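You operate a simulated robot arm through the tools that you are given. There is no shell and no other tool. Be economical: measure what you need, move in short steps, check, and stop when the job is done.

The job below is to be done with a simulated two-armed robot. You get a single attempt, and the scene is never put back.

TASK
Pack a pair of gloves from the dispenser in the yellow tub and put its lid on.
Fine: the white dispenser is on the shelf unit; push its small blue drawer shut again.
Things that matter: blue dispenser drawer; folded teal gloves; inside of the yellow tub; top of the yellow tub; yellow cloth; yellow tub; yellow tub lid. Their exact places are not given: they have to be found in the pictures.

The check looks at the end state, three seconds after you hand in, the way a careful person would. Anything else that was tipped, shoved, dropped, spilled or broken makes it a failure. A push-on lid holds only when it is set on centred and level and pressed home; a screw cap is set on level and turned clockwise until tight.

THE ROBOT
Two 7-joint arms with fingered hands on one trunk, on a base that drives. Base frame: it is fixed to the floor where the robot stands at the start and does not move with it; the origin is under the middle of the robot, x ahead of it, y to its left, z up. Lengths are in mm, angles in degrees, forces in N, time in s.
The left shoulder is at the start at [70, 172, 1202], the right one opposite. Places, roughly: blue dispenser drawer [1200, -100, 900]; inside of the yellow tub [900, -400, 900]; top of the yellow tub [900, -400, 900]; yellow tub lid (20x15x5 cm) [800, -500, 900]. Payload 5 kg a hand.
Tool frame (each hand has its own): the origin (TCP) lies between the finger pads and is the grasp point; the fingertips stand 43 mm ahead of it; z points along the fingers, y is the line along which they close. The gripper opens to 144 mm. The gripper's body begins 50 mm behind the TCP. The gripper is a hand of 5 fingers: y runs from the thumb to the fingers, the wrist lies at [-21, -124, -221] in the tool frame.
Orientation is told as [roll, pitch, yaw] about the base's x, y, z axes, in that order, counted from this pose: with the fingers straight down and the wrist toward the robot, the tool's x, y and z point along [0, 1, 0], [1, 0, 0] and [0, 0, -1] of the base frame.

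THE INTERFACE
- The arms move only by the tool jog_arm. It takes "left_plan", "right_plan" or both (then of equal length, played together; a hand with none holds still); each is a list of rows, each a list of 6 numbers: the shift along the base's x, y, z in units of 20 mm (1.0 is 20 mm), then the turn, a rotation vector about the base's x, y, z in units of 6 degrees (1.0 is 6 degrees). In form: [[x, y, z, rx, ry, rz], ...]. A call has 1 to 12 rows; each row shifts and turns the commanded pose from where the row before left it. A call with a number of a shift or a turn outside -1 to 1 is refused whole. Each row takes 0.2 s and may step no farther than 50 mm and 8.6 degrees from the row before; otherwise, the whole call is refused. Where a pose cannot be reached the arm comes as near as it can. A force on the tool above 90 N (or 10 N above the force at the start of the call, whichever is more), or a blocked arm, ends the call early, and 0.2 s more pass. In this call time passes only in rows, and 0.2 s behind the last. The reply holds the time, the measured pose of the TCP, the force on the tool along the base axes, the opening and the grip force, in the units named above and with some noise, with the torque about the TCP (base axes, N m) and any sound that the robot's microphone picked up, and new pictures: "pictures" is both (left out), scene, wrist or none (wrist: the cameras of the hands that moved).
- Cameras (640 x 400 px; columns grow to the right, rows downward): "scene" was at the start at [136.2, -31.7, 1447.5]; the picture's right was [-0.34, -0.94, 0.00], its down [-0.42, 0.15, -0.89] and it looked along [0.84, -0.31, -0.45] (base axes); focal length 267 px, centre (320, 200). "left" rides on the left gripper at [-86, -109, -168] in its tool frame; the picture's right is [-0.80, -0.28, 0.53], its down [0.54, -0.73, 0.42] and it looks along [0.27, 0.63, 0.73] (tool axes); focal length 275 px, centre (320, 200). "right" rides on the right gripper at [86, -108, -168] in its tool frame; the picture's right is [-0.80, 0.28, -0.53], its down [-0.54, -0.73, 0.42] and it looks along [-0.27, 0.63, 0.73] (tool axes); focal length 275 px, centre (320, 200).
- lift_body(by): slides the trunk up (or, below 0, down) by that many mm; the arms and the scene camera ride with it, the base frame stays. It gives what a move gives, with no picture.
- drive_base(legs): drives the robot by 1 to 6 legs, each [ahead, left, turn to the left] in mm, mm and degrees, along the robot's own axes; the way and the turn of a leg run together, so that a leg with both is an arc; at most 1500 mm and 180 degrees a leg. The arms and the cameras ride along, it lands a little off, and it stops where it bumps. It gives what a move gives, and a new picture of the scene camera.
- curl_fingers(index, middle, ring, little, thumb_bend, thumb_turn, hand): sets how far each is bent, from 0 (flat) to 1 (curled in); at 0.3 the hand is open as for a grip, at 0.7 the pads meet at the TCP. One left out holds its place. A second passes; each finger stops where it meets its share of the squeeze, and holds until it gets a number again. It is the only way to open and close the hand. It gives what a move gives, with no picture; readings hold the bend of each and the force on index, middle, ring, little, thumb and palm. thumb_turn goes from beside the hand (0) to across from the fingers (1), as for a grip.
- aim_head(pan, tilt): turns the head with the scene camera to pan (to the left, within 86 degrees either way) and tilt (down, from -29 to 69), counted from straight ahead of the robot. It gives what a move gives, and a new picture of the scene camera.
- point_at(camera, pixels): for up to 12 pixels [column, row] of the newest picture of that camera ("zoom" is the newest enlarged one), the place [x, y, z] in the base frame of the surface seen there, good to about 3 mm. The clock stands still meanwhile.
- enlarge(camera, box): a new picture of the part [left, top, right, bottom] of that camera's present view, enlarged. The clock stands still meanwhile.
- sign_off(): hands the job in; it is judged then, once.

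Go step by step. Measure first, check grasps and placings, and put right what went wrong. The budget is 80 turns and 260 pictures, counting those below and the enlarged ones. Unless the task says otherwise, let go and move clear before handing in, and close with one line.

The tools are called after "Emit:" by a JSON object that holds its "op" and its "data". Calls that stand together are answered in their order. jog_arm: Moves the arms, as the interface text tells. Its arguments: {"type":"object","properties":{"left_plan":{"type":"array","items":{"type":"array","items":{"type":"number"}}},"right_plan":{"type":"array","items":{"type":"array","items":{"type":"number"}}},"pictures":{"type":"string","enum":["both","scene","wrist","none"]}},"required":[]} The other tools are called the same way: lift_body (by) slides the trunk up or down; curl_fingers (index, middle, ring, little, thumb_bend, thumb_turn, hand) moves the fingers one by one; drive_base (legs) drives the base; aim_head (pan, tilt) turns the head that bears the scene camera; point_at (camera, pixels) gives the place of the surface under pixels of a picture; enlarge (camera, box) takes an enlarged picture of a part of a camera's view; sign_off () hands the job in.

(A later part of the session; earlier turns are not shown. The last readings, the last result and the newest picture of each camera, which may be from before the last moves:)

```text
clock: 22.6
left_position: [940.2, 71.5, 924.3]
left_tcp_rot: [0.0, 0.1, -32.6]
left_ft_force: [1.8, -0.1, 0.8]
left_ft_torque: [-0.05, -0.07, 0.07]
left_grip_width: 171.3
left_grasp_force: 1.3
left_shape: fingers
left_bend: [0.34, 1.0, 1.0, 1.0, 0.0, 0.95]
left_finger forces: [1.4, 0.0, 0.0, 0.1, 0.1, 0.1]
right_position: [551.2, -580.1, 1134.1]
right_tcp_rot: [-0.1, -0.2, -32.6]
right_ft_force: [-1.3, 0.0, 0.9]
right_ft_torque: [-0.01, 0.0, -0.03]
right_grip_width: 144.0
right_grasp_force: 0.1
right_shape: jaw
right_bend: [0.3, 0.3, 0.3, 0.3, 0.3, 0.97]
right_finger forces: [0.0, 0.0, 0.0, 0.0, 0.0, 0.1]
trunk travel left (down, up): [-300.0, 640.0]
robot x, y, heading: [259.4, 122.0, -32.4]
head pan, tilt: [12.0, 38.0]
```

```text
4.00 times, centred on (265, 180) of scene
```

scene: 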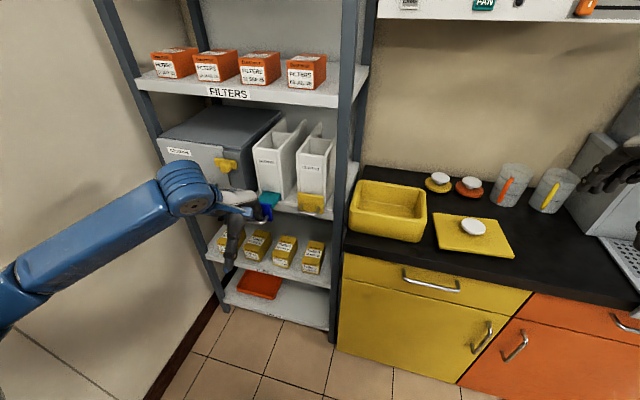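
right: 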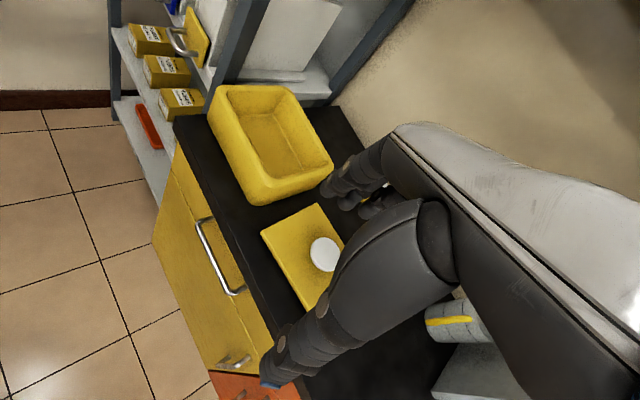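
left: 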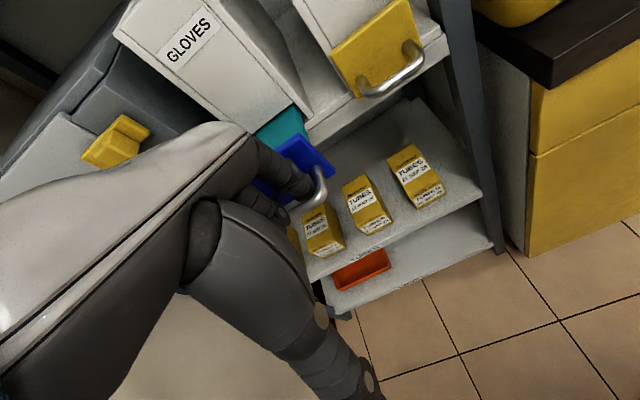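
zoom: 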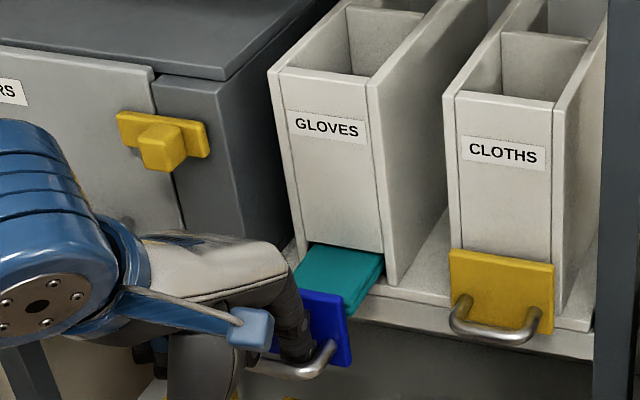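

The drawer slides freely and the teal gloves are coming out with it. I'll pull another 60 mm.

Emit:
{"op": "jog_arm", "data": {"left_plan": [[-0.42, 0.27, 0, 0, 0, 0], [-0.42, 0.27, 0, 0, 0, 0], [-0.42, 0.27, 0, 0, 0, 0], [-0.42, 0.27, 0, 0, 0, 0], [-0.42, 0.27, 0, 0, 0, 0], [-0.42, 0.27, 0, 0, 0, 0]], "pictures": "none"}}

Emit:
{"op": "enlarge", "data": {"camera": "scene", "box": [200, 130, 330, 230]}}

Emit:
{"op": "enlarge", "data": {"camera": "left", "box": [220, 60, 380, 200]}}

```text
clock: 24.0
left_position: [890.9, 103.0, 925.2]
left_tcp_rot: [0.0, 0.1, -32.6]
left_ft_force: [12.7, -5.6, 0.4]
left_ft_torque: [-0.07, -0.16, 0.28]
left_grip_width: 182.0
left_grasp_force: 6.0
left_shape: fingers
left_bend: [0.28, 1.0, 1.0, 1.0, 0.0, 0.95]
left_finger forces: [11.9, 0.0, 0.1, 0.0, 0.1, 0.0]
right_position: [551.8, -581.0, 1133.6]
right_tcp_rot: [-0.1, 0.0, -32.5]
right_ft_force: [-0.3, 0.3, 0.6]
right_ft_torque: [0.01, 0.01, 0.0]
right_grip_width: 143.7
right_grasp_force: 0.0
right_shape: jaw
right_bend: [0.3, 0.3, 0.3, 0.3, 0.3, 0.97]
right_finger forces: [0.0, 0.0, 0.0, 0.1, 0.0, 0.1]
trunk travel left (down, up): [-300.0, 640.0]
robot x, y, heading: [259.1, 122.8, -32.8]
head pan, tilt: [12.0, 38.0]
```

```text
4.00 times, centred on (265, 180) of scene
```

zoom: 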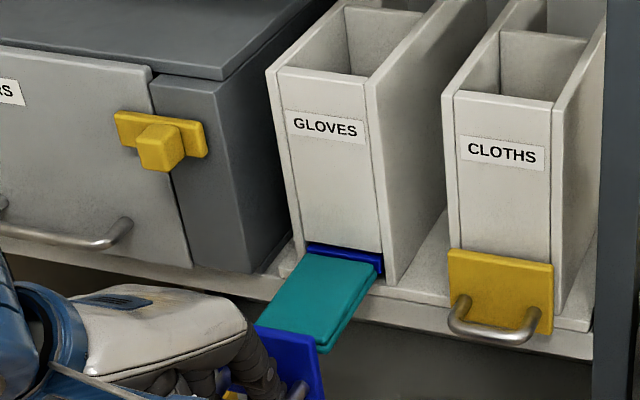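

```text
2.86 times, centred on (300, 130) of left
```

zoom: 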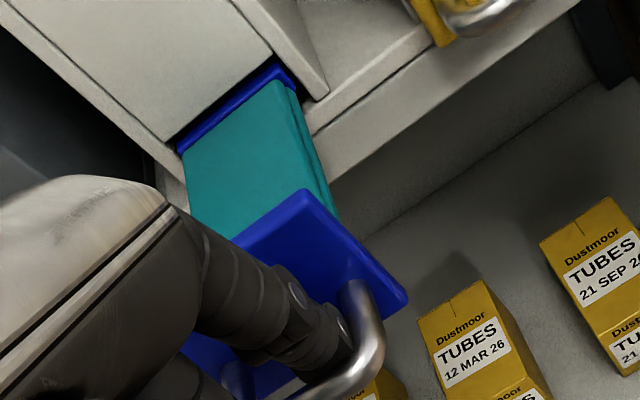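

The drawer has reached its stop and the folded gloves lie fully exposed, with open sides. I'll relax the hook 8 mm and measure the gloves.

Emit:
{"op": "point_at", "data": {"camera": "zoom", "pixels": [[185, 160], [280, 85], [290, 92], [335, 210], [225, 230], [305, 195], [240, 150], [305, 140], [310, 145], [180, 150], [290, 75], [330, 235]]}}

Emit:
{"op": "jog_arm", "data": {"left_plan": [[0.42, -0.27, 0, 0, 0, 0]], "pictures": "none"}}

```text
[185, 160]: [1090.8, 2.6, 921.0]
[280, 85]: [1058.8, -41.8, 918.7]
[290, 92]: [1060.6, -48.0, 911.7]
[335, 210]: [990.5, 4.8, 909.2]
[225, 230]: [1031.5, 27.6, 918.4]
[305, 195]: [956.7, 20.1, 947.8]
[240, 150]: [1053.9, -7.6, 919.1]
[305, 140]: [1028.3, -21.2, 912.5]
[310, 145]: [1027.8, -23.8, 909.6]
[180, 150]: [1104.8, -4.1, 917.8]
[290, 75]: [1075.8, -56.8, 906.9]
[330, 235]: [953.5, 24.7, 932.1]
```

```text
clock: 24.4
left_position: [897.2, 99.4, 924.9]
left_tcp_rot: [0.0, 0.1, -32.6]
left_ft_force: [3.8, 0.5, 3.7]
left_ft_torque: [-0.22, -0.25, 0.11]
left_grip_width: 175.2
left_grasp_force: 3.2
left_shape: fingers
left_bend: [0.32, 1.0, 1.0, 1.0, 0.0, 0.95]
left_finger forces: [5.7, 0.1, 0.0, 0.1, 0.0, 0.1]
right_position: [551.9, -581.0, 1133.8]
right_tcp_rot: [0.0, -0.1, -32.5]
right_ft_force: [-0.1, 0.3, 1.7]
right_ft_torque: [-0.01, 0.02, 0.01]
right_grip_width: 143.9
right_grasp_force: 0.0
right_shape: jaw
right_bend: [0.3, 0.3, 0.3, 0.3, 0.3, 0.97]
right_finger forces: [0.0, 0.1, 0.0, 0.0, 0.0, 0.0]
trunk travel left (down, up): [-300.0, 640.0]
robot x, y, heading: [265.3, 120.6, -32.5]
head pan, tilt: [12.0, 38.0]
```

The gloves span a≈800–912, b≈542–598, with their top at z≈919, so they can be pinched across b. I'll unhook, rise 160 mm and begin turning the hand -90° about vertical.

Emit:
{"op": "jog_arm", "data": {"left_plan": [[0.42, -0.27, 0, 0, 0, 0], [0, 0, 1, 0, 0, 0], [0, 0, 1, 0, 0, 0], [0, 0, 1, 0, 0, 0], [0, 0, 1, 0, 0, 0], [0, 0, 1, 0, 0, 0], [0, 0, 1, 0, 0, 0], [0, 0, 1, 0, 0, 0], [0, 0, 1, 0, 0, -1], [0, 0, 0, 0, 0, -1], [0, 0, 0, 0, 0, -1], [0, 0, 0, 0, 0, -1]], "pictures": "none"}}

Emit:
{"op": "curl_fingers", "data": {"hand": "left", "index": 0.3, "middle": 0.3, "ring": 0.3, "little": 0.3, "thumb_bend": 0.3, "thumb_turn": 1}}

Emit:
{"op": "jog_arm", "data": {"left_plan": [[0, 0, 0, 0, 0, -1], [0, 0, 0, 0, 0, -1], [0, 0, 0, 0, 0, -1], [0, 0, 0, 0, 0, -1], [0, 0, 0, 0, 0, -1], [0, 0, 0, 0, 0, -1], [0, 0, 0, 0, 0, -1], [0, 0, 0, 0, 0, -1], [0, 0, 0, 0, 0, -1], [0, 0, 0, 0, 0, -1], [0, 0, 0, 0, 0, -1]]}}

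```text
clock: 27.0
left_position: [906.9, 93.6, 1083.8]
left_tcp_rot: [0.0, 0.0, -56.8]
left_ft_force: [0.1, -0.7, -0.3]
left_ft_torque: [-0.04, -0.02, -0.01]
left_grip_width: 170.0
left_grasp_force: 0.2
left_shape: fingers
left_bend: [0.35, 1.0, 1.0, 1.0, 0.0, 0.95]
left_finger forces: [0.1, 0.0, 0.1, 0.0, 0.1, 0.0]
right_position: [551.6, -579.6, 1134.8]
right_tcp_rot: [-0.1, -0.1, -32.5]
right_ft_force: [0.5, 0.2, 0.9]
right_ft_torque: [-0.05, 0.01, 0.01]
right_grip_width: 144.1
right_grasp_force: 0.0
right_shape: jaw
right_bend: [0.3, 0.3, 0.3, 0.3, 0.3, 0.97]
right_finger forces: [0.1, 0.1, 0.0, 0.0, 0.0, 0.1]
trunk travel left (down, up): [-300.0, 640.0]
robot x, y, heading: [265.8, 122.4, -32.4]
head pan, tilt: [12.0, 38.0]
```

```text
clock: 28.0
left_position: [907.1, 92.3, 1084.9]
left_tcp_rot: [0.0, 0.1, -56.6]
left_ft_force: [-0.1, 0.4, -0.4]
left_ft_torque: [0.02, 0.01, -0.02]
left_grip_width: 149.5
left_grasp_force: 0.1
left_shape: fingers
left_bend: [0.3, 0.3, 0.3, 0.3, 0.3, 0.97]
left_finger forces: [0.0, 0.1, 0.0, 0.1, 0.1, 0.0]
right_position: [551.5, -580.2, 1135.2]
right_tcp_rot: [-0.1, -0.2, -32.5]
right_ft_force: [1.1, 1.0, -0.4]
right_ft_torque: [0.02, -0.01, -0.01]
right_grip_width: 143.8
right_grasp_force: 0.0
right_shape: jaw
right_bend: [0.3, 0.3, 0.3, 0.3, 0.3, 0.97]
right_finger forces: [0.0, 0.0, 0.0, 0.0, 0.0, 0.0]
trunk travel left (down, up): [-300.0, 640.0]
robot x, y, heading: [263.4, 121.5, -32.2]
head pan, tilt: [12.0, 38.0]
```

```text
clock: 30.4
left_position: [905.8, 92.5, 1084.7]
left_tcp_rot: [-0.1, 0.2, -122.7]
left_ft_force: [-0.1, -0.1, 0.0]
left_ft_torque: [0.03, -0.03, -0.01]
left_grip_width: 149.9
left_grasp_force: 0.1
left_shape: fingers
left_bend: [0.3, 0.3, 0.3, 0.3, 0.3, 0.97]
left_finger forces: [0.0, 0.1, 0.1, 0.0, 0.0, 0.1]
right_position: [551.7, -579.9, 1134.2]
right_tcp_rot: [-0.1, 0.0, -32.6]
right_ft_force: [-0.4, 0.8, -0.3]
right_ft_torque: [0.02, 0.01, -0.01]
right_grip_width: 143.8
right_grasp_force: 0.1
right_shape: jaw
right_bend: [0.3, 0.3, 0.3, 0.3, 0.3, 0.97]
right_finger forces: [0.1, 0.0, 0.0, 0.1, 0.0, 0.0]
trunk travel left (down, up): [-300.0, 640.0]
robot x, y, heading: [260.1, 122.3, -32.5]
head pan, tilt: [12.0, 38.0]
```

scene: 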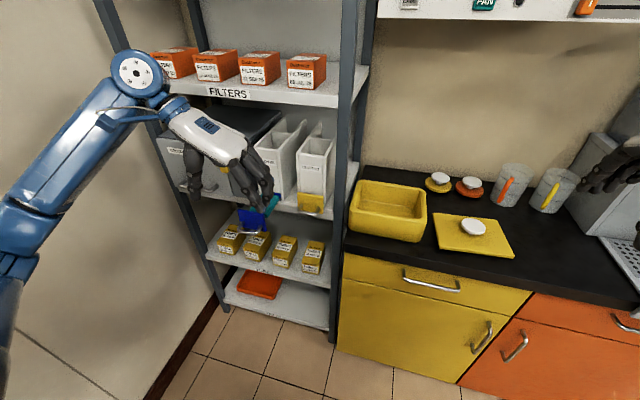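
left: 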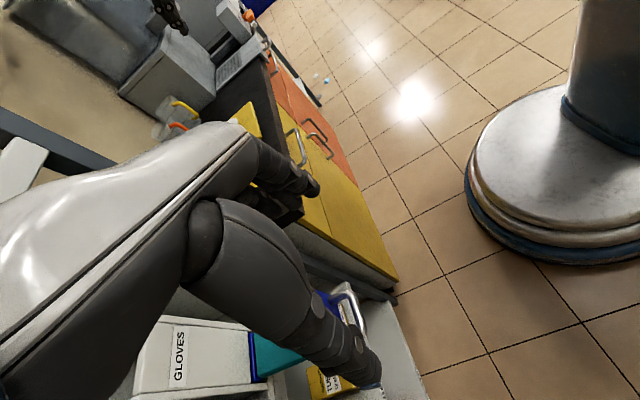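

The hand is turned, with the thumb on the left, fingers on the right and little finger towards the dispenser. I'll move over the gloves (a≈838), narrow the grip a little and descend to z≈985 to look.

Emit:
{"op": "curl_fingers", "data": {"hand": "left", "index": 0.4, "middle": 0.4, "ring": 0.4, "little": 0.4, "thumb_bend": 0.4}}

Emit:
{"op": "jog_arm", "data": {"left_plan": [[0.767, -0.499, 0, 0, 0, 0], [0.767, -0.499, 0, 0, 0, 0], [0.767, -0.499, 0, 0, 0, 0], [0.767, -0.499, 0, 0, 0, 0], [0.767, -0.499, 0, 0, 0, 0], [0.767, -0.499, 0, 0, 0, 0], [0.767, -0.499, 0, 0, 0, 0], [0, 0, -1, 0, 0, 0], [0, 0, -1, 0, 0, 0], [0, 0, -1, 0, 0, 0], [0, 0, -1, 0, 0, 0], [0, 0, -1, 0, 0, 0]]}}

Emit:
{"op": "enlarge", "data": {"camera": "scene", "box": [180, 120, 340, 240]}}

Emit:
{"op": "enlarge", "data": {"camera": "left", "box": [200, 120, 480, 380]}}

```text
clock: 31.4
left_position: [906.0, 93.5, 1085.4]
left_tcp_rot: [0.0, 0.1, -122.6]
left_ft_force: [0.8, 0.2, -0.3]
left_ft_torque: [-0.01, -0.02, 0.01]
left_grip_width: 115.0
left_grasp_force: 0.1
left_shape: fingers
left_bend: [0.4, 0.4, 0.4, 0.4, 0.4, 0.99]
left_finger forces: [0.0, 0.1, 0.1, 0.0, 0.1, 0.0]
right_position: [550.3, -580.7, 1134.7]
right_tcp_rot: [0.0, -0.1, -32.5]
right_ft_force: [0.7, 0.1, -0.1]
right_ft_torque: [-0.02, 0.01, 0.01]
right_grip_width: 144.0
right_grasp_force: 0.2
right_shape: jaw
right_bend: [0.3, 0.3, 0.3, 0.3, 0.3, 0.97]
right_finger forces: [0.1, 0.0, 0.1, 0.0, 0.1, 0.1]
trunk travel left (down, up): [-300.0, 640.0]
robot x, y, heading: [258.9, 118.5, -32.7]
head pan, tilt: [12.0, 38.0]
```

```text
clock: 34.0
left_position: [1014.0, 21.8, 985.5]
left_tcp_rot: [0.1, 0.2, -122.7]
left_ft_force: [0.5, -0.2, 0.4]
left_ft_torque: [-0.03, 0.03, 0.01]
left_grip_width: 114.8
left_grasp_force: 0.0
left_shape: fingers
left_bend: [0.4, 0.4, 0.4, 0.4, 0.4, 0.99]
left_finger forces: [0.0, 0.0, 0.0, 0.0, 0.0, 0.0]
right_position: [551.3, -580.7, 1134.6]
right_tcp_rot: [-0.1, -0.1, -32.5]
right_ft_force: [-0.9, 0.1, 0.2]
right_ft_torque: [-0.02, -0.01, 0.03]
right_grip_width: 144.1
right_grasp_force: 0.1
right_shape: jaw
right_bend: [0.3, 0.3, 0.3, 0.3, 0.3, 0.97]
right_finger forces: [0.1, 0.0, 0.0, 0.0, 0.0, 0.0]
trunk travel left (down, up): [-300.0, 640.0]
robot x, y, heading: [263.0, 123.6, -32.7]
head pan, tilt: [12.0, 38.0]
```

scene: 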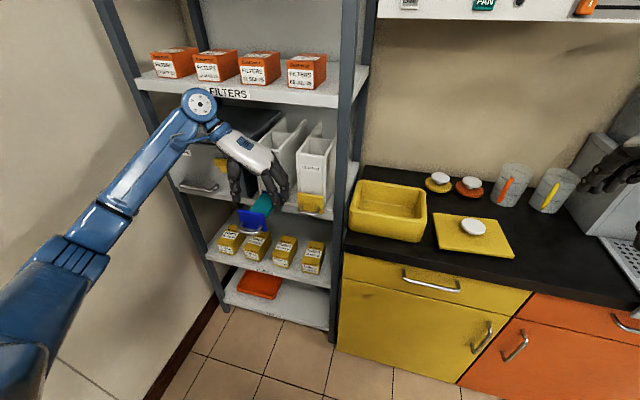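
left: 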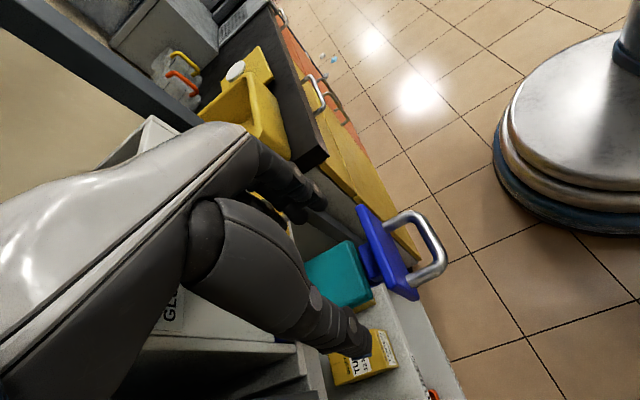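

```text
3.33 times, centred on (260, 180) of scene
```

zoom: 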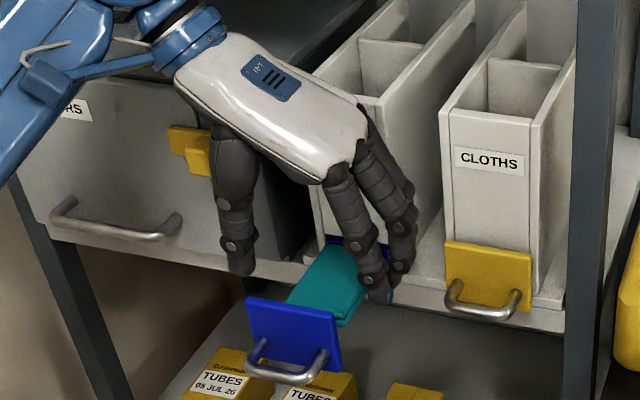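

```text
1.54 times, centred on (340, 250) of left
```

zoom: 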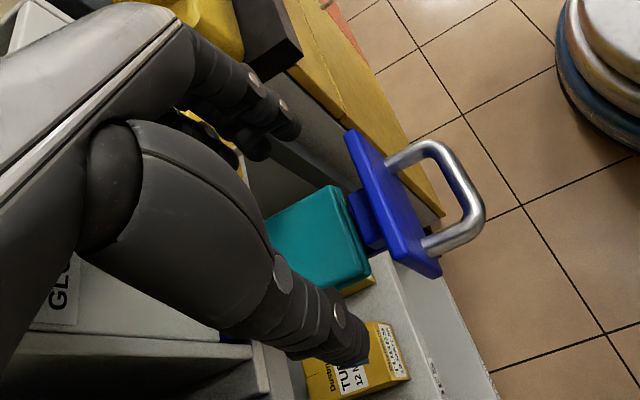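

The hand straddles the gloves. Quick measurement of the gloves' near edge and the fingertip before descending.

Emit:
{"op": "point_at", "data": {"camera": "zoom", "pixels": [[330, 190], [370, 270], [350, 230], [300, 240], [352, 285], [355, 350], [290, 130], [370, 210], [400, 240]]}}

```text
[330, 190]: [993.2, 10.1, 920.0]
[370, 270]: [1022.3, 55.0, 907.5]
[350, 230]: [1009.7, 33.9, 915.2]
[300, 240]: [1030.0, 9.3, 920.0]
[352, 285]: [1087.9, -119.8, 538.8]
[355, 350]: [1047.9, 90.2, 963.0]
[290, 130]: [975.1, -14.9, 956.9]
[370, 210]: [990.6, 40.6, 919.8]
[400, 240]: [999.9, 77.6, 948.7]
```

The gloves run a≈828–912, b≈547–604, centre about (870, 574), top z≈920. I'll shift 13 mm ahead and 3 mm left, descend 55 mm, then close gently.

Emit:
{"op": "jog_arm", "data": {"left_plan": [[0.63, -0.23, 0, 0, 0, 0], [0, 0, -0.92, 0, 0, 0], [0, 0, -0.92, 0, 0, 0], [0, 0, -0.92, 0, 0, 0]], "pictures": "none"}}

Emit:
{"op": "curl_fingers", "data": {"hand": "left", "index": 0.56, "middle": 0.56, "ring": 0.56, "little": 0.56, "thumb_bend": 0.56}}

Emit:
{"op": "enlarge", "data": {"camera": "scene", "box": [180, 120, 340, 240]}}

Emit:
{"op": "enlarge", "data": {"camera": "left", "box": [200, 120, 480, 380]}}

```text
clock: 35.0
left_position: [1025.2, 19.8, 930.7]
left_tcp_rot: [0.1, 0.1, -122.6]
left_ft_force: [-12.0, 8.1, 5.9]
left_ft_torque: [-0.95, -1.28, -0.39]
left_grip_width: 114.6
left_grasp_force: 6.8
left_shape: fingers
left_bend: [0.4, 0.4, 0.4, 0.4, 0.4, 0.99]
left_finger forces: [0.0, 0.0, 0.1, 4.9, 0.0, 8.9]
right_position: [550.0, -579.7, 1136.1]
right_tcp_rot: [0.0, -0.2, -32.5]
right_ft_force: [-0.6, 0.1, 0.3]
right_ft_torque: [0.0, 0.01, 0.02]
right_grip_width: 143.5
right_grasp_force: 0.0
right_shape: jaw
right_bend: [0.3, 0.3, 0.3, 0.3, 0.3, 0.97]
right_finger forces: [0.1, 0.1, 0.0, 0.0, 0.0, 0.0]
trunk travel left (down, up): [-300.0, 640.0]
robot x, y, heading: [263.9, 119.6, -32.5]
head pan, tilt: [12.0, 38.0]
```

```text
clock: 36.0
left_position: [1024.9, 18.8, 930.7]
left_tcp_rot: [0.1, 0.1, -122.6]
left_ft_force: [-17.8, 7.6, 3.8]
left_ft_torque: [-0.94, -1.31, -0.83]
left_grip_width: 62.3
left_grasp_force: 13.4
left_shape: fingers
left_bend: [0.55, 0.56, 0.55, 0.55, 0.54, 1.0]
left_finger forces: [1.5, 0.0, 0.7, 12.0, 3.1, 7.7]
right_position: [548.8, -579.8, 1136.1]
right_tcp_rot: [0.0, -0.2, -32.5]
right_ft_force: [0.2, 0.2, -0.1]
right_ft_torque: [0.0, 0.04, -0.04]
right_grip_width: 144.0
right_grasp_force: 0.0
right_shape: jaw
right_bend: [0.3, 0.3, 0.3, 0.3, 0.3, 0.97]
right_finger forces: [0.0, 0.0, 0.1, 0.0, 0.0, 0.0]
trunk travel left (down, up): [-300.0, 640.0]
robot x, y, heading: [260.8, 123.4, -32.3]
head pan, tilt: [12.0, 38.0]
```

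```text
3.33 times, centred on (260, 180) of scene
```

zoom: 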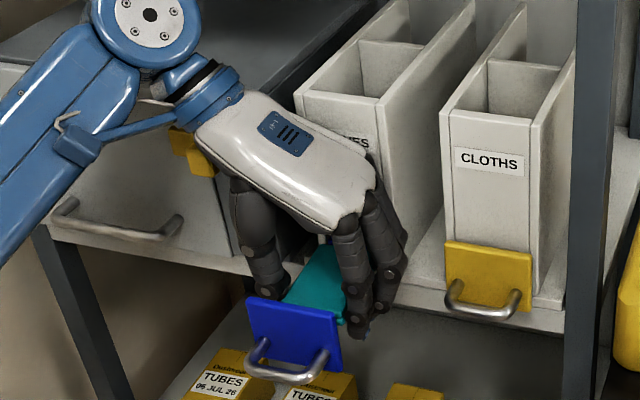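

```text
1.54 times, centred on (340, 250) of left
```

zoom: 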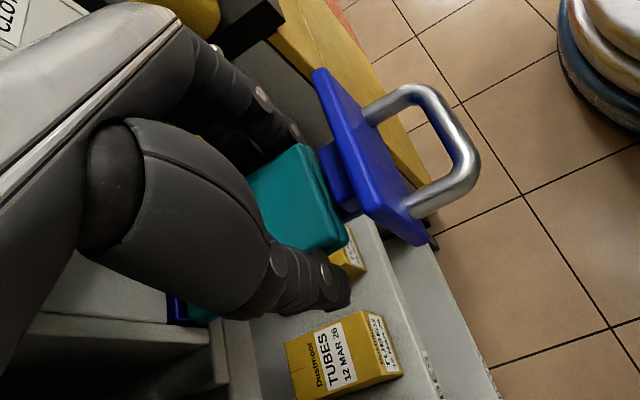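

The little finger and palm are pressing on the dispenser (about 14 N along -a). I'll open a little, back off 10 mm and close again.

Emit:
{"op": "curl_fingers", "data": {"hand": "left", "index": 0.48, "middle": 0.48, "ring": 0.48, "little": 0.48, "thumb_bend": 0.48}}

Emit:
{"op": "jog_arm", "data": {"left_plan": [[-0.42, 0.27, 0, 0, 0, 0]], "pictures": "none"}}

Emit:
{"op": "curl_fingers", "data": {"hand": "left", "index": 0.66, "middle": 0.66, "ring": 0.66, "little": 0.5, "thumb_bend": 0.66}}

Emit:
{"op": "enlarge", "data": {"camera": "left", "box": [200, 120, 480, 380]}}

```text
clock: 37.0
left_position: [1025.1, 19.1, 930.9]
left_tcp_rot: [0.1, 0.0, -122.6]
left_ft_force: [-16.3, 11.1, 1.8]
left_ft_torque: [-0.7, -1.44, -0.54]
left_grip_width: 85.0
left_grasp_force: 10.0
left_shape: fingers
left_bend: [0.48, 0.48, 0.48, 0.48, 0.48, 1.0]
left_finger forces: [0.0, 0.1, 0.0, 9.6, 0.1, 9.7]
right_position: [549.1, -578.8, 1136.1]
right_tcp_rot: [0.0, -0.2, -32.4]
right_ft_force: [-0.2, -0.2, 0.3]
right_ft_torque: [-0.02, -0.04, 0.0]
right_grip_width: 143.7
right_grasp_force: 0.1
right_shape: jaw
right_bend: [0.3, 0.3, 0.3, 0.3, 0.3, 0.97]
right_finger forces: [0.0, 0.1, 0.0, 0.0, 0.0, 0.0]
trunk travel left (down, up): [-300.0, 640.0]
robot x, y, heading: [261.1, 119.4, -32.2]
head pan, tilt: [12.0, 38.0]
```

```text
clock: 37.4
left_position: [1020.5, 24.5, 928.9]
left_tcp_rot: [0.0, 0.0, -122.5]
left_ft_force: [-1.0, 0.4, -0.3]
left_ft_torque: [0.01, -0.01, 0.01]
left_grip_width: 85.0
left_grasp_force: 0.0
left_shape: fingers
left_bend: [0.48, 0.48, 0.48, 0.48, 0.48, 1.0]
left_finger forces: [0.1, 0.0, 0.0, 0.0, 0.1, 0.0]
right_position: [551.1, -581.4, 1134.7]
right_tcp_rot: [-0.1, -0.2, -32.5]
right_ft_force: [0.0, 0.1, 0.3]
right_ft_torque: [-0.03, 0.01, 0.02]
right_grip_width: 144.0
right_grasp_force: 0.0
right_shape: jaw
right_bend: [0.3, 0.3, 0.3, 0.3, 0.3, 0.97]
right_finger forces: [0.1, 0.0, 0.0, 0.0, 0.0, 0.0]
trunk travel left (down, up): [-300.0, 640.0]
robot x, y, heading: [260.8, 126.4, -32.5]
head pan, tilt: [12.0, 38.0]
```

```text
clock: 38.4
left_position: [1018.2, 22.8, 928.8]
left_tcp_rot: [0.0, 0.2, -122.6]
left_ft_force: [-4.2, -7.4, -0.5]
left_ft_torque: [-0.17, 0.16, -0.12]
left_grip_width: 58.6
left_grasp_force: 21.9
left_shape: fingers
left_bend: [0.57, 0.62, 0.6, 0.5, 0.56, 1.0]
left_finger forces: [11.0, 6.2, 7.6, 0.0, 19.7, 0.0]
right_position: [550.0, -581.2, 1134.4]
right_tcp_rot: [0.1, -0.2, -32.5]
right_ft_force: [0.0, -1.4, -0.1]
right_ft_torque: [-0.04, 0.04, 0.01]
right_grip_width: 144.1
right_grasp_force: 0.1
right_shape: jaw
right_bend: [0.3, 0.3, 0.3, 0.3, 0.3, 0.97]
right_finger forces: [0.1, 0.0, 0.0, 0.0, 0.1, 0.1]
trunk travel left (down, up): [-300.0, 640.0]
robot x, y, heading: [261.3, 122.8, -32.5]
head pan, tilt: [12.0, 38.0]
```

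```text
1.54 times, centred on (340, 250) of left
```

zoom: 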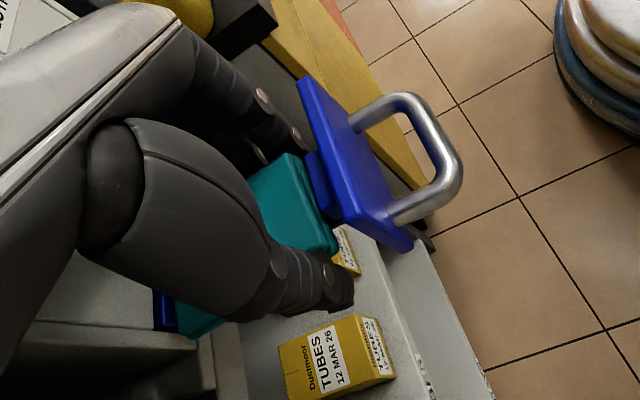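

The gloves are gripped at about 20 N. I'll lift slowly and check that they leave the tray.

Emit:
{"op": "jog_arm", "data": {"left_plan": [[0, 0, 0.4, 0, 0, 0], [0, 0, 0.5, 0, 0, 0], [0, 0, 0.6, 0, 0, 0], [0, 0, 1, 0, 0, 0], [0, 0, 1, 0, 0, 0]]}}

Emit:
{"op": "enlarge", "data": {"camera": "scene", "box": [180, 120, 340, 240]}}

```text
clock: 39.6
left_position: [1016.6, 23.0, 1000.0]
left_tcp_rot: [-0.1, 0.1, -122.6]
left_ft_force: [0.8, -0.7, 0.5]
left_ft_torque: [-0.01, 0.04, 0.0]
left_grip_width: 58.4
left_grasp_force: 20.7
left_shape: fingers
left_bend: [0.58, 0.64, 0.61, 0.5, 0.56, 1.0]
left_finger forces: [10.0, 4.2, 5.9, 0.0, 21.7, 0.0]
right_position: [550.8, -580.9, 1134.8]
right_tcp_rot: [-0.1, -0.1, -32.4]
right_ft_force: [-0.5, 0.3, 0.3]
right_ft_torque: [0.02, 0.0, -0.04]
right_grip_width: 143.8
right_grasp_force: 0.0
right_shape: jaw
right_bend: [0.3, 0.3, 0.3, 0.3, 0.3, 0.97]
right_finger forces: [0.1, 0.0, 0.1, 0.0, 0.1, 0.0]
trunk travel left (down, up): [-300.0, 640.0]
robot x, y, heading: [263.3, 120.8, -32.5]
head pan, tilt: [12.0, 38.0]
```

scene: 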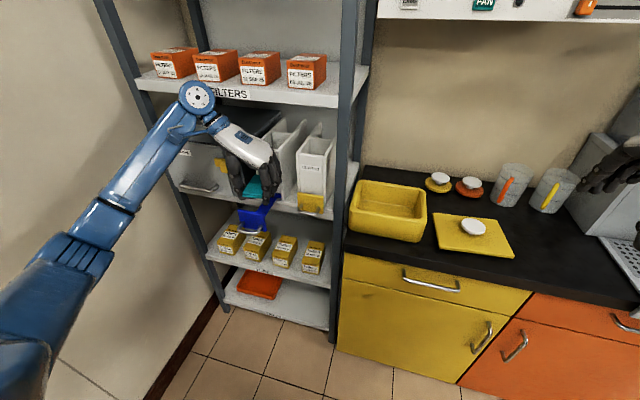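
left: 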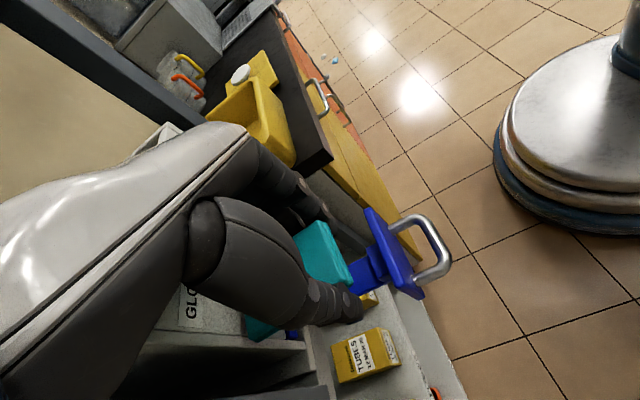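

```text
3.33 times, centred on (260, 180) of scene
```

zoom: 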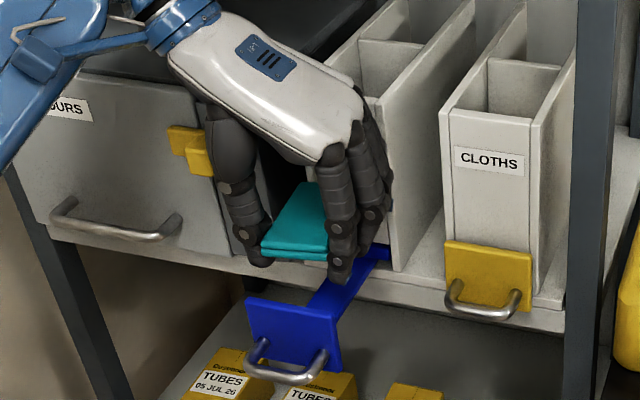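

The gloves are in the hand and off the tray. Before carrying them to the tub I'll measure the tub rim and the cabinet above.

Emit:
{"op": "point_at", "data": {"camera": "scene", "pixels": [[450, 12], [450, 19], [353, 209], [420, 217], [366, 182], [424, 192], [385, 185], [389, 212], [390, 200], [351, 195], [425, 205], [356, 186]]}}

Emit:
{"op": "jog_arm", "data": {"left_plan": [[-0.84, 0.545, 0, 0, 0, 0], [-0.84, 0.545, 0.5, 0, 0, 0], [-0.84, 0.545, 0, 0, 0, 0], [-0.84, 0.545, 0, 0, 0, 0], [-0.545, -0.84, 0, 0, 0, 0], [-0.545, -0.84, 0, 0, 0, 0], [-0.545, -0.84, 0, 0, 0, 0], [-0.545, -0.84, 0, 0, 0, 0], [-0.545, -0.84, 0, 0, 0, 0], [-0.545, -0.84, 0, 0, 0, 0], [-0.545, -0.84, 0, 0, 0, 0], [-0.545, -0.84, 0, 0, 0, 0]], "pictures": "none"}}

```text
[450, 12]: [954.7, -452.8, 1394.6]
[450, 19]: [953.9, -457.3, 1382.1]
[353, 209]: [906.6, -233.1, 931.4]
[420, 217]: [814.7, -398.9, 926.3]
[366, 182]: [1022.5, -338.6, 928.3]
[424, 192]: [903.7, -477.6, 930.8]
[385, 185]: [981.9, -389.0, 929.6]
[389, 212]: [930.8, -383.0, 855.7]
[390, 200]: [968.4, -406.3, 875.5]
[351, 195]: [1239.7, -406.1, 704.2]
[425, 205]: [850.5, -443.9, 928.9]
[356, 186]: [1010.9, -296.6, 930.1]
```

```text
clock: 42.2
left_position: [862.9, -67.3, 1007.9]
left_tcp_rot: [0.0, 0.2, -122.5]
left_ft_force: [-0.2, -0.7, -0.7]
left_ft_torque: [0.02, -0.04, 0.0]
left_grip_width: 58.1
left_grasp_force: 20.4
left_shape: fingers
left_bend: [0.58, 0.64, 0.61, 0.5, 0.56, 1.0]
left_finger forces: [10.1, 4.0, 5.9, 0.1, 21.4, 0.0]
right_position: [550.1, -580.5, 1135.0]
right_tcp_rot: [0.0, -0.1, -32.5]
right_ft_force: [-0.3, -0.1, 0.2]
right_ft_torque: [0.01, -0.03, 0.02]
right_grip_width: 143.9
right_grasp_force: 0.1
right_shape: jaw
right_bend: [0.3, 0.3, 0.3, 0.3, 0.3, 0.97]
right_finger forces: [0.0, 0.0, 0.1, 0.0, 0.0, 0.0]
trunk travel left (down, up): [-300.0, 640.0]
robot x, y, heading: [262.7, 120.5, -32.3]
head pan, tilt: [12.0, 38.0]
```

The wrist would hit the shelf post in this yaw, so I'll turn the hand back about 48° while travelling right at constant height. That leaves the wrist at a≈826 once over the tub.

Emit:
{"op": "jog_arm", "data": {"left_plan": [[-0.545, -0.835, 0, 0, 0, 1], [-0.545, -0.835, 0, 0, 0, 1], [-0.545, -0.835, 0, 0, 0, 1], [-0.545, -0.835, 0, 0, 0, 1], [-0.545, -0.835, 0, 0, 0, 1], [-0.545, -0.835, 0, 0, 0, 1], [-0.545, -0.835, 0, 0, 0, 1], [-0.545, -0.835, 0, 0, 0, 1], [-0.545, -0.835, 0, 0, 0, 0], [-0.545, -0.835, 0, 0, 0, 0], [-0.545, -0.835, 0, 0, 0, 0], [-0.545, -0.835, 0, 0, 0, 0]]}}

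```text
clock: 44.8
left_position: [731.2, -268.9, 1007.7]
left_tcp_rot: [0.0, 0.2, -74.5]
left_ft_force: [-0.2, -0.4, -0.7]
left_ft_torque: [0.02, 0.02, 0.01]
left_grip_width: 58.2
left_grasp_force: 20.5
left_shape: fingers
left_bend: [0.58, 0.64, 0.61, 0.5, 0.56, 1.0]
left_finger forces: [10.1, 3.8, 5.9, 0.0, 21.5, 0.1]
right_position: [550.8, -579.7, 1134.3]
right_tcp_rot: [0.0, -0.1, -32.5]
right_ft_force: [-0.4, -0.3, -0.3]
right_ft_torque: [0.0, -0.03, 0.0]
right_grip_width: 144.1
right_grasp_force: 0.1
right_shape: jaw
right_bend: [0.3, 0.3, 0.3, 0.3, 0.3, 0.97]
right_finger forces: [0.0, 0.0, 0.1, 0.1, 0.0, 0.1]
trunk travel left (down, up): [-300.0, 640.0]
robot x, y, heading: [265.8, 123.0, -32.6]
head pan, tilt: [12.0, 38.0]
```

scene: 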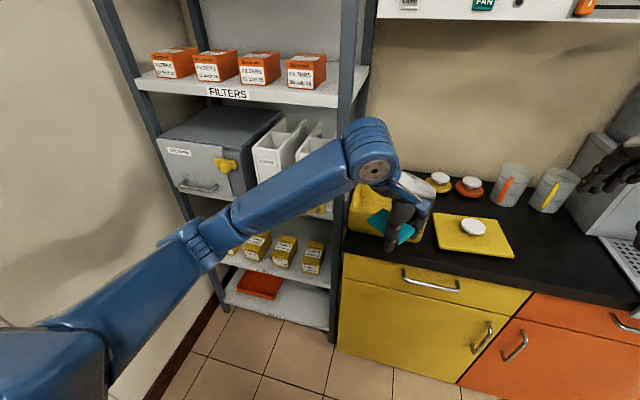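
left: 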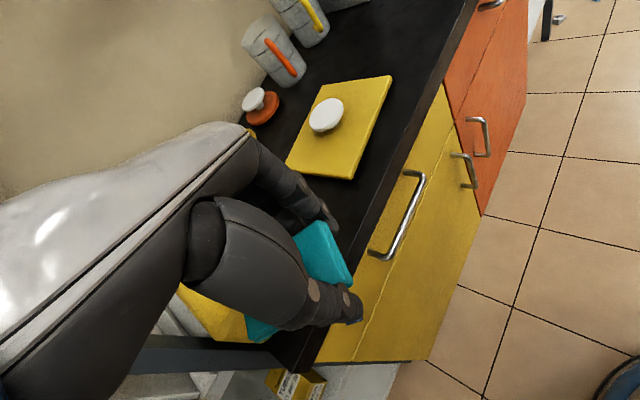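

Now I'll go ahead 173 mm over the tub.

Emit:
{"op": "jog_arm", "data": {"left_plan": [[0.81, -0.52, 0, 0, 0, 0], [0.81, -0.52, 0, 0, 0, 0], [0.81, -0.52, 0, 0, 0, 0], [0.81, -0.52, 0, 0, 0, 0], [0.81, -0.52, 0, 0, 0, 0], [0.81, -0.52, 0, 0, 0, 0], [0.81, -0.52, 0, 0, 0, 0], [0.81, -0.52, 0, 0, 0, 0], [0.81, -0.52, 0, 0, 0, 0]]}}

Emit:
{"op": "enlarge", "data": {"camera": "scene", "box": [330, 130, 490, 250]}}

```text
clock: 46.8
left_position: [880.1, -362.7, 1010.0]
left_tcp_rot: [0.1, 0.0, -74.6]
left_ft_force: [-0.2, -0.5, -0.1]
left_ft_torque: [0.01, 0.04, -0.02]
left_grip_width: 58.4
left_grasp_force: 20.0
left_shape: fingers
left_bend: [0.58, 0.64, 0.61, 0.5, 0.56, 1.0]
left_finger forces: [10.0, 3.8, 5.7, 0.0, 21.4, 0.0]
right_position: [550.1, -581.1, 1133.3]
right_tcp_rot: [-0.1, 0.0, -32.6]
right_ft_force: [0.0, -0.5, 0.2]
right_ft_torque: [-0.03, 0.0, -0.03]
right_grip_width: 143.8
right_grasp_force: 0.1
right_shape: jaw
right_bend: [0.3, 0.3, 0.3, 0.3, 0.3, 0.97]
right_finger forces: [0.0, 0.0, 0.0, 0.0, 0.0, 0.0]
trunk travel left (down, up): [-300.0, 640.0]
robot x, y, heading: [259.9, 120.6, -32.8]
head pan, tilt: [12.0, 38.0]
```

scene: 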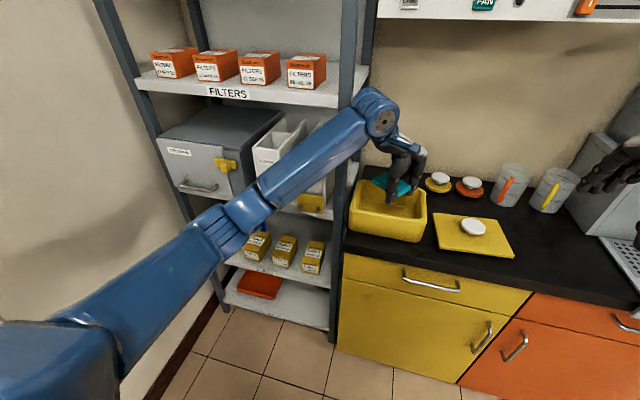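
left: 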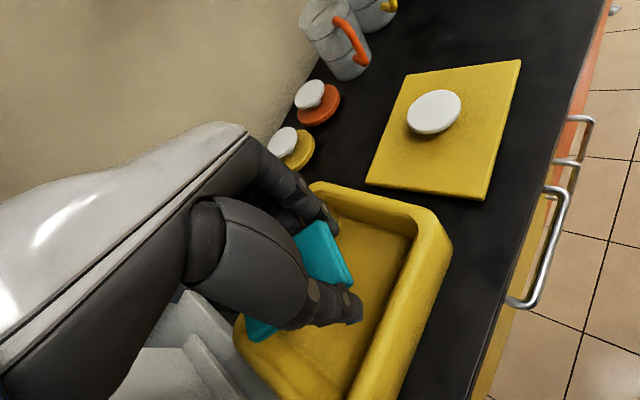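

```text
3.33 times, centred on (410, 190) of scene
```

zoom: 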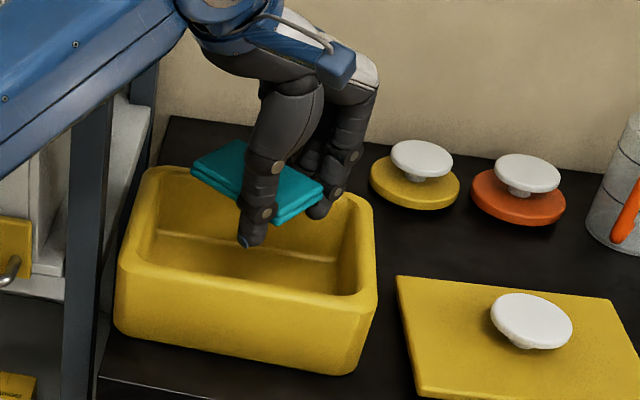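

The gloves hover over the tub. I'll measure the inner rim edges to centre the release.

Emit:
{"op": "enlarge", "data": {"camera": "left", "box": [220, 160, 480, 400]}}

Emit:
{"op": "point_at", "data": {"camera": "left", "pixels": [[332, 190], [427, 212], [430, 250], [395, 330], [412, 232], [385, 225], [360, 375], [378, 385], [445, 262], [245, 365], [238, 340], [340, 200]]}}

Emit:
{"op": "point_at", "data": {"camera": "scene", "pixels": [[371, 179], [368, 183], [360, 205], [415, 214], [419, 191], [413, 192], [353, 207], [400, 213], [375, 185], [390, 222], [355, 190], [362, 179]]}}

```text
1.67 times, centred on (350, 280) of left
```

zoom: 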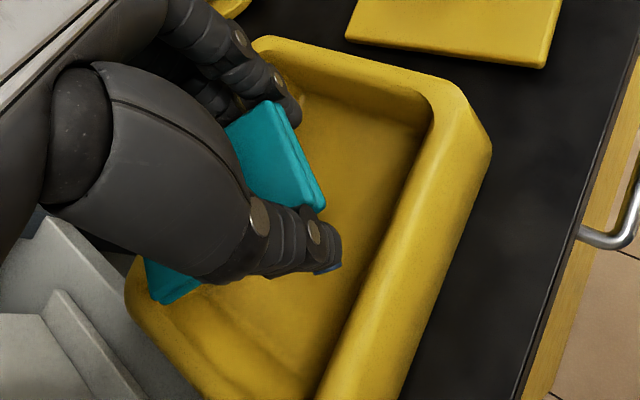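

```text
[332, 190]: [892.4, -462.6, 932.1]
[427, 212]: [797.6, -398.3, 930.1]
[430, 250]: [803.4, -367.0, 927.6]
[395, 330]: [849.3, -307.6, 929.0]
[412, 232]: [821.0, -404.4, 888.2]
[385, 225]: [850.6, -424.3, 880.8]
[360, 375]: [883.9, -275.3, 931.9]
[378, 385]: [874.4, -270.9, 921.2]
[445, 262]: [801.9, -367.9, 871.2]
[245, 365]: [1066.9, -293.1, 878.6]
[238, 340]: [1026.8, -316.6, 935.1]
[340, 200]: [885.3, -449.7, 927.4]
```

```text
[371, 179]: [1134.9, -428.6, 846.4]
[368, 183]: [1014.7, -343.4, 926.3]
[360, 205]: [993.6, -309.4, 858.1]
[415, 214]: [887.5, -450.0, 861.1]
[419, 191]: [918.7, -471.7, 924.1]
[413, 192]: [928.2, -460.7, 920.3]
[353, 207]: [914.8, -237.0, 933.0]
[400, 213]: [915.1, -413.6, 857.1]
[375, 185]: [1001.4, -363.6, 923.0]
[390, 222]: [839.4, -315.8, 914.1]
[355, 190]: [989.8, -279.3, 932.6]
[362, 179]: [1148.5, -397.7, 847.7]
```

The tub inside runs a≈890–1030, b≈107–290 and the gloves are nearly centred. I'll shift 8 mm ahead, lower 96 mm and look before releasing.

Emit:
{"op": "jog_arm", "data": {"left_plan": [[0.335, -0.22, 0, 0, 0, 0], [0, 0, -0.8, 0, 0, 0], [0, 0, -0.8, 0, 0, 0], [0, 0, -0.8, 0, 0, 0], [0, 0, -0.8, 0, 0, 0], [0, 0, -0.8, 0, 0, 0], [0, 0, -0.8, 0, 0, 0]], "pictures": "none"}}

Emit:
{"op": "enlarge", "data": {"camera": "left", "box": [220, 160, 480, 400]}}

Emit:
{"op": "enlarge", "data": {"camera": "scene", "box": [330, 130, 490, 250]}}

```text
clock: 48.4
left_position: [883.7, -365.2, 913.4]
left_tcp_rot: [0.0, 0.1, -74.6]
left_ft_force: [0.4, -1.0, -1.6]
left_ft_torque: [-0.03, 0.05, -0.01]
left_grip_width: 58.2
left_grasp_force: 21.3
left_shape: fingers
left_bend: [0.58, 0.64, 0.61, 0.5, 0.56, 1.0]
left_finger forces: [10.1, 3.7, 5.8, 0.7, 22.7, 0.1]
right_position: [550.6, -579.8, 1134.2]
right_tcp_rot: [-0.1, 0.0, -32.5]
right_ft_force: [-0.6, -0.2, 0.1]
right_ft_torque: [-0.01, 0.0, 0.01]
right_grip_width: 143.9
right_grasp_force: 0.1
right_shape: jaw
right_bend: [0.3, 0.3, 0.3, 0.3, 0.3, 0.97]
right_finger forces: [0.1, 0.0, 0.0, 0.0, 0.0, 0.0]
trunk travel left (down, up): [-300.0, 640.0]
robot x, y, heading: [261.5, 120.4, -32.6]
head pan, tilt: [12.0, 38.0]
```

```text
1.67 times, centred on (350, 280) of left
```

zoom: 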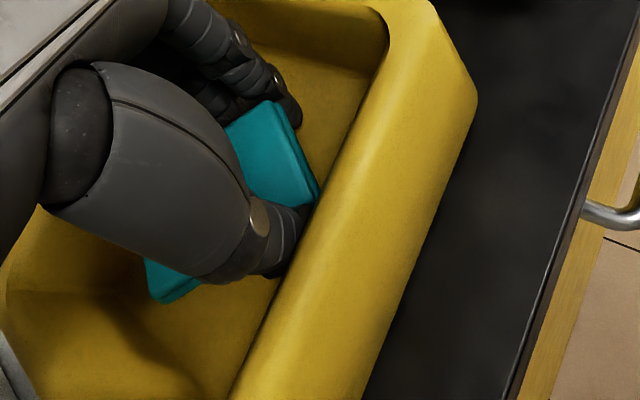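

```text
3.33 times, centred on (410, 190) of scene
```

zoom: 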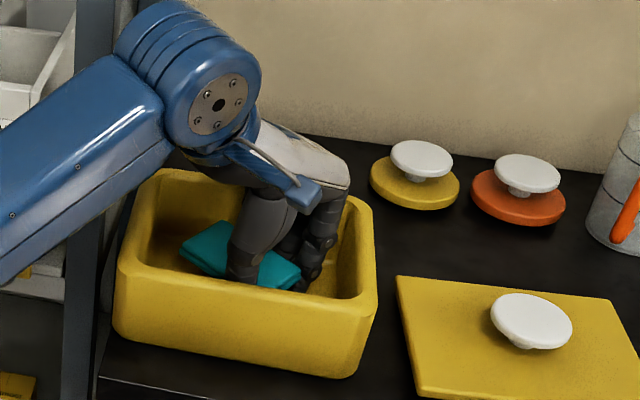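

The gloves are inside the tub just above the floor. I'll release gently, opening mostly on the finger side.

Emit:
{"op": "curl_fingers", "data": {"hand": "left", "index": 0.48, "middle": 0.48, "ring": 0.48, "little": 0.48, "thumb_bend": 0.52}}

Emit:
{"op": "jog_arm", "data": {"left_plan": [[0, 0, 0.5, 0, 0, 0], [0, 0, 1, 0, 0, 0], [0, 0, 1, 0, 0, 0], [0, 0, 1, 0, 0, 0], [0, 0, 1, 0, 0, 0], [0, 0, 1, 0, 0, 0]]}}

Emit:
{"op": "enlarge", "data": {"camera": "scene", "box": [330, 130, 490, 250]}}

```text
clock: 49.4
left_position: [883.6, -365.1, 914.3]
left_tcp_rot: [0.0, 0.2, -74.5]
left_ft_force: [0.1, 1.1, -0.6]
left_ft_torque: [0.01, 0.08, 0.05]
left_grip_width: 77.5
left_grasp_force: 1.2
left_shape: fingers
left_bend: [0.48, 0.48, 0.48, 0.49, 0.52, 1.0]
left_finger forces: [0.0, 0.1, 0.0, 1.7, 1.0, 0.1]
right_position: [551.1, -580.1, 1135.1]
right_tcp_rot: [0.0, -0.1, -32.5]
right_ft_force: [-0.8, 0.9, 0.2]
right_ft_torque: [-0.02, 0.03, 0.02]
right_grip_width: 143.8
right_grasp_force: 0.0
right_shape: jaw
right_bend: [0.3, 0.3, 0.3, 0.3, 0.3, 0.97]
right_finger forces: [0.0, 0.1, 0.1, 0.0, 0.0, 0.0]
trunk travel left (down, up): [-300.0, 640.0]
robot x, y, heading: [260.9, 124.2, -32.6]
head pan, tilt: [12.0, 38.0]
```

```text
clock: 50.8
left_position: [883.7, -366.2, 1022.5]
left_tcp_rot: [-0.1, 0.1, -74.6]
left_ft_force: [0.6, -0.2, -0.9]
left_ft_torque: [-0.04, 0.0, -0.02]
left_grip_width: 77.9
left_grasp_force: 0.1
left_shape: fingers
left_bend: [0.48, 0.48, 0.48, 0.48, 0.52, 1.0]
left_finger forces: [0.0, 0.0, 0.1, 0.0, 0.1, 0.0]
right_position: [550.3, -580.3, 1135.3]
right_tcp_rot: [0.1, -0.1, -32.5]
right_ft_force: [0.2, 0.5, -0.2]
right_ft_torque: [-0.01, -0.01, 0.03]
right_grip_width: 143.7
right_grasp_force: 0.0
right_shape: jaw
right_bend: [0.3, 0.3, 0.3, 0.3, 0.3, 0.97]
right_finger forces: [0.1, 0.1, 0.0, 0.1, 0.0, 0.0]
trunk travel left (down, up): [-300.0, 640.0]
robot x, y, heading: [263.1, 121.0, -32.6]
head pan, tilt: [12.0, 38.0]
```

scene: 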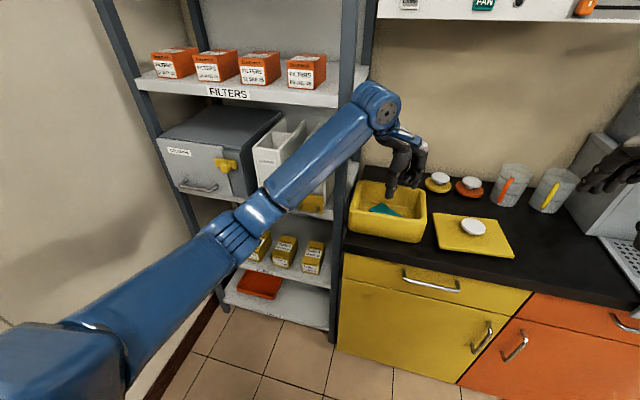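
left: 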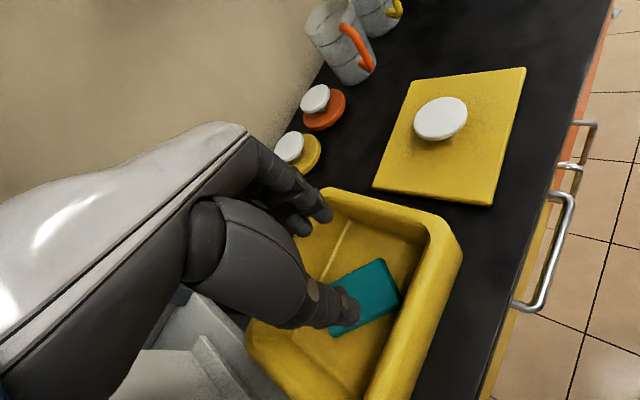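

```text
3.33 times, centred on (410, 190) of scene
```

zoom: 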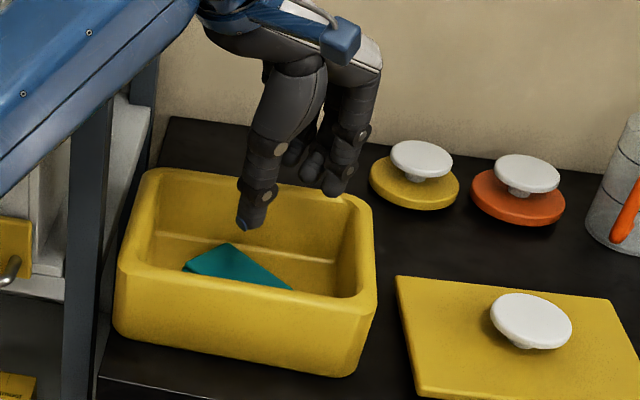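

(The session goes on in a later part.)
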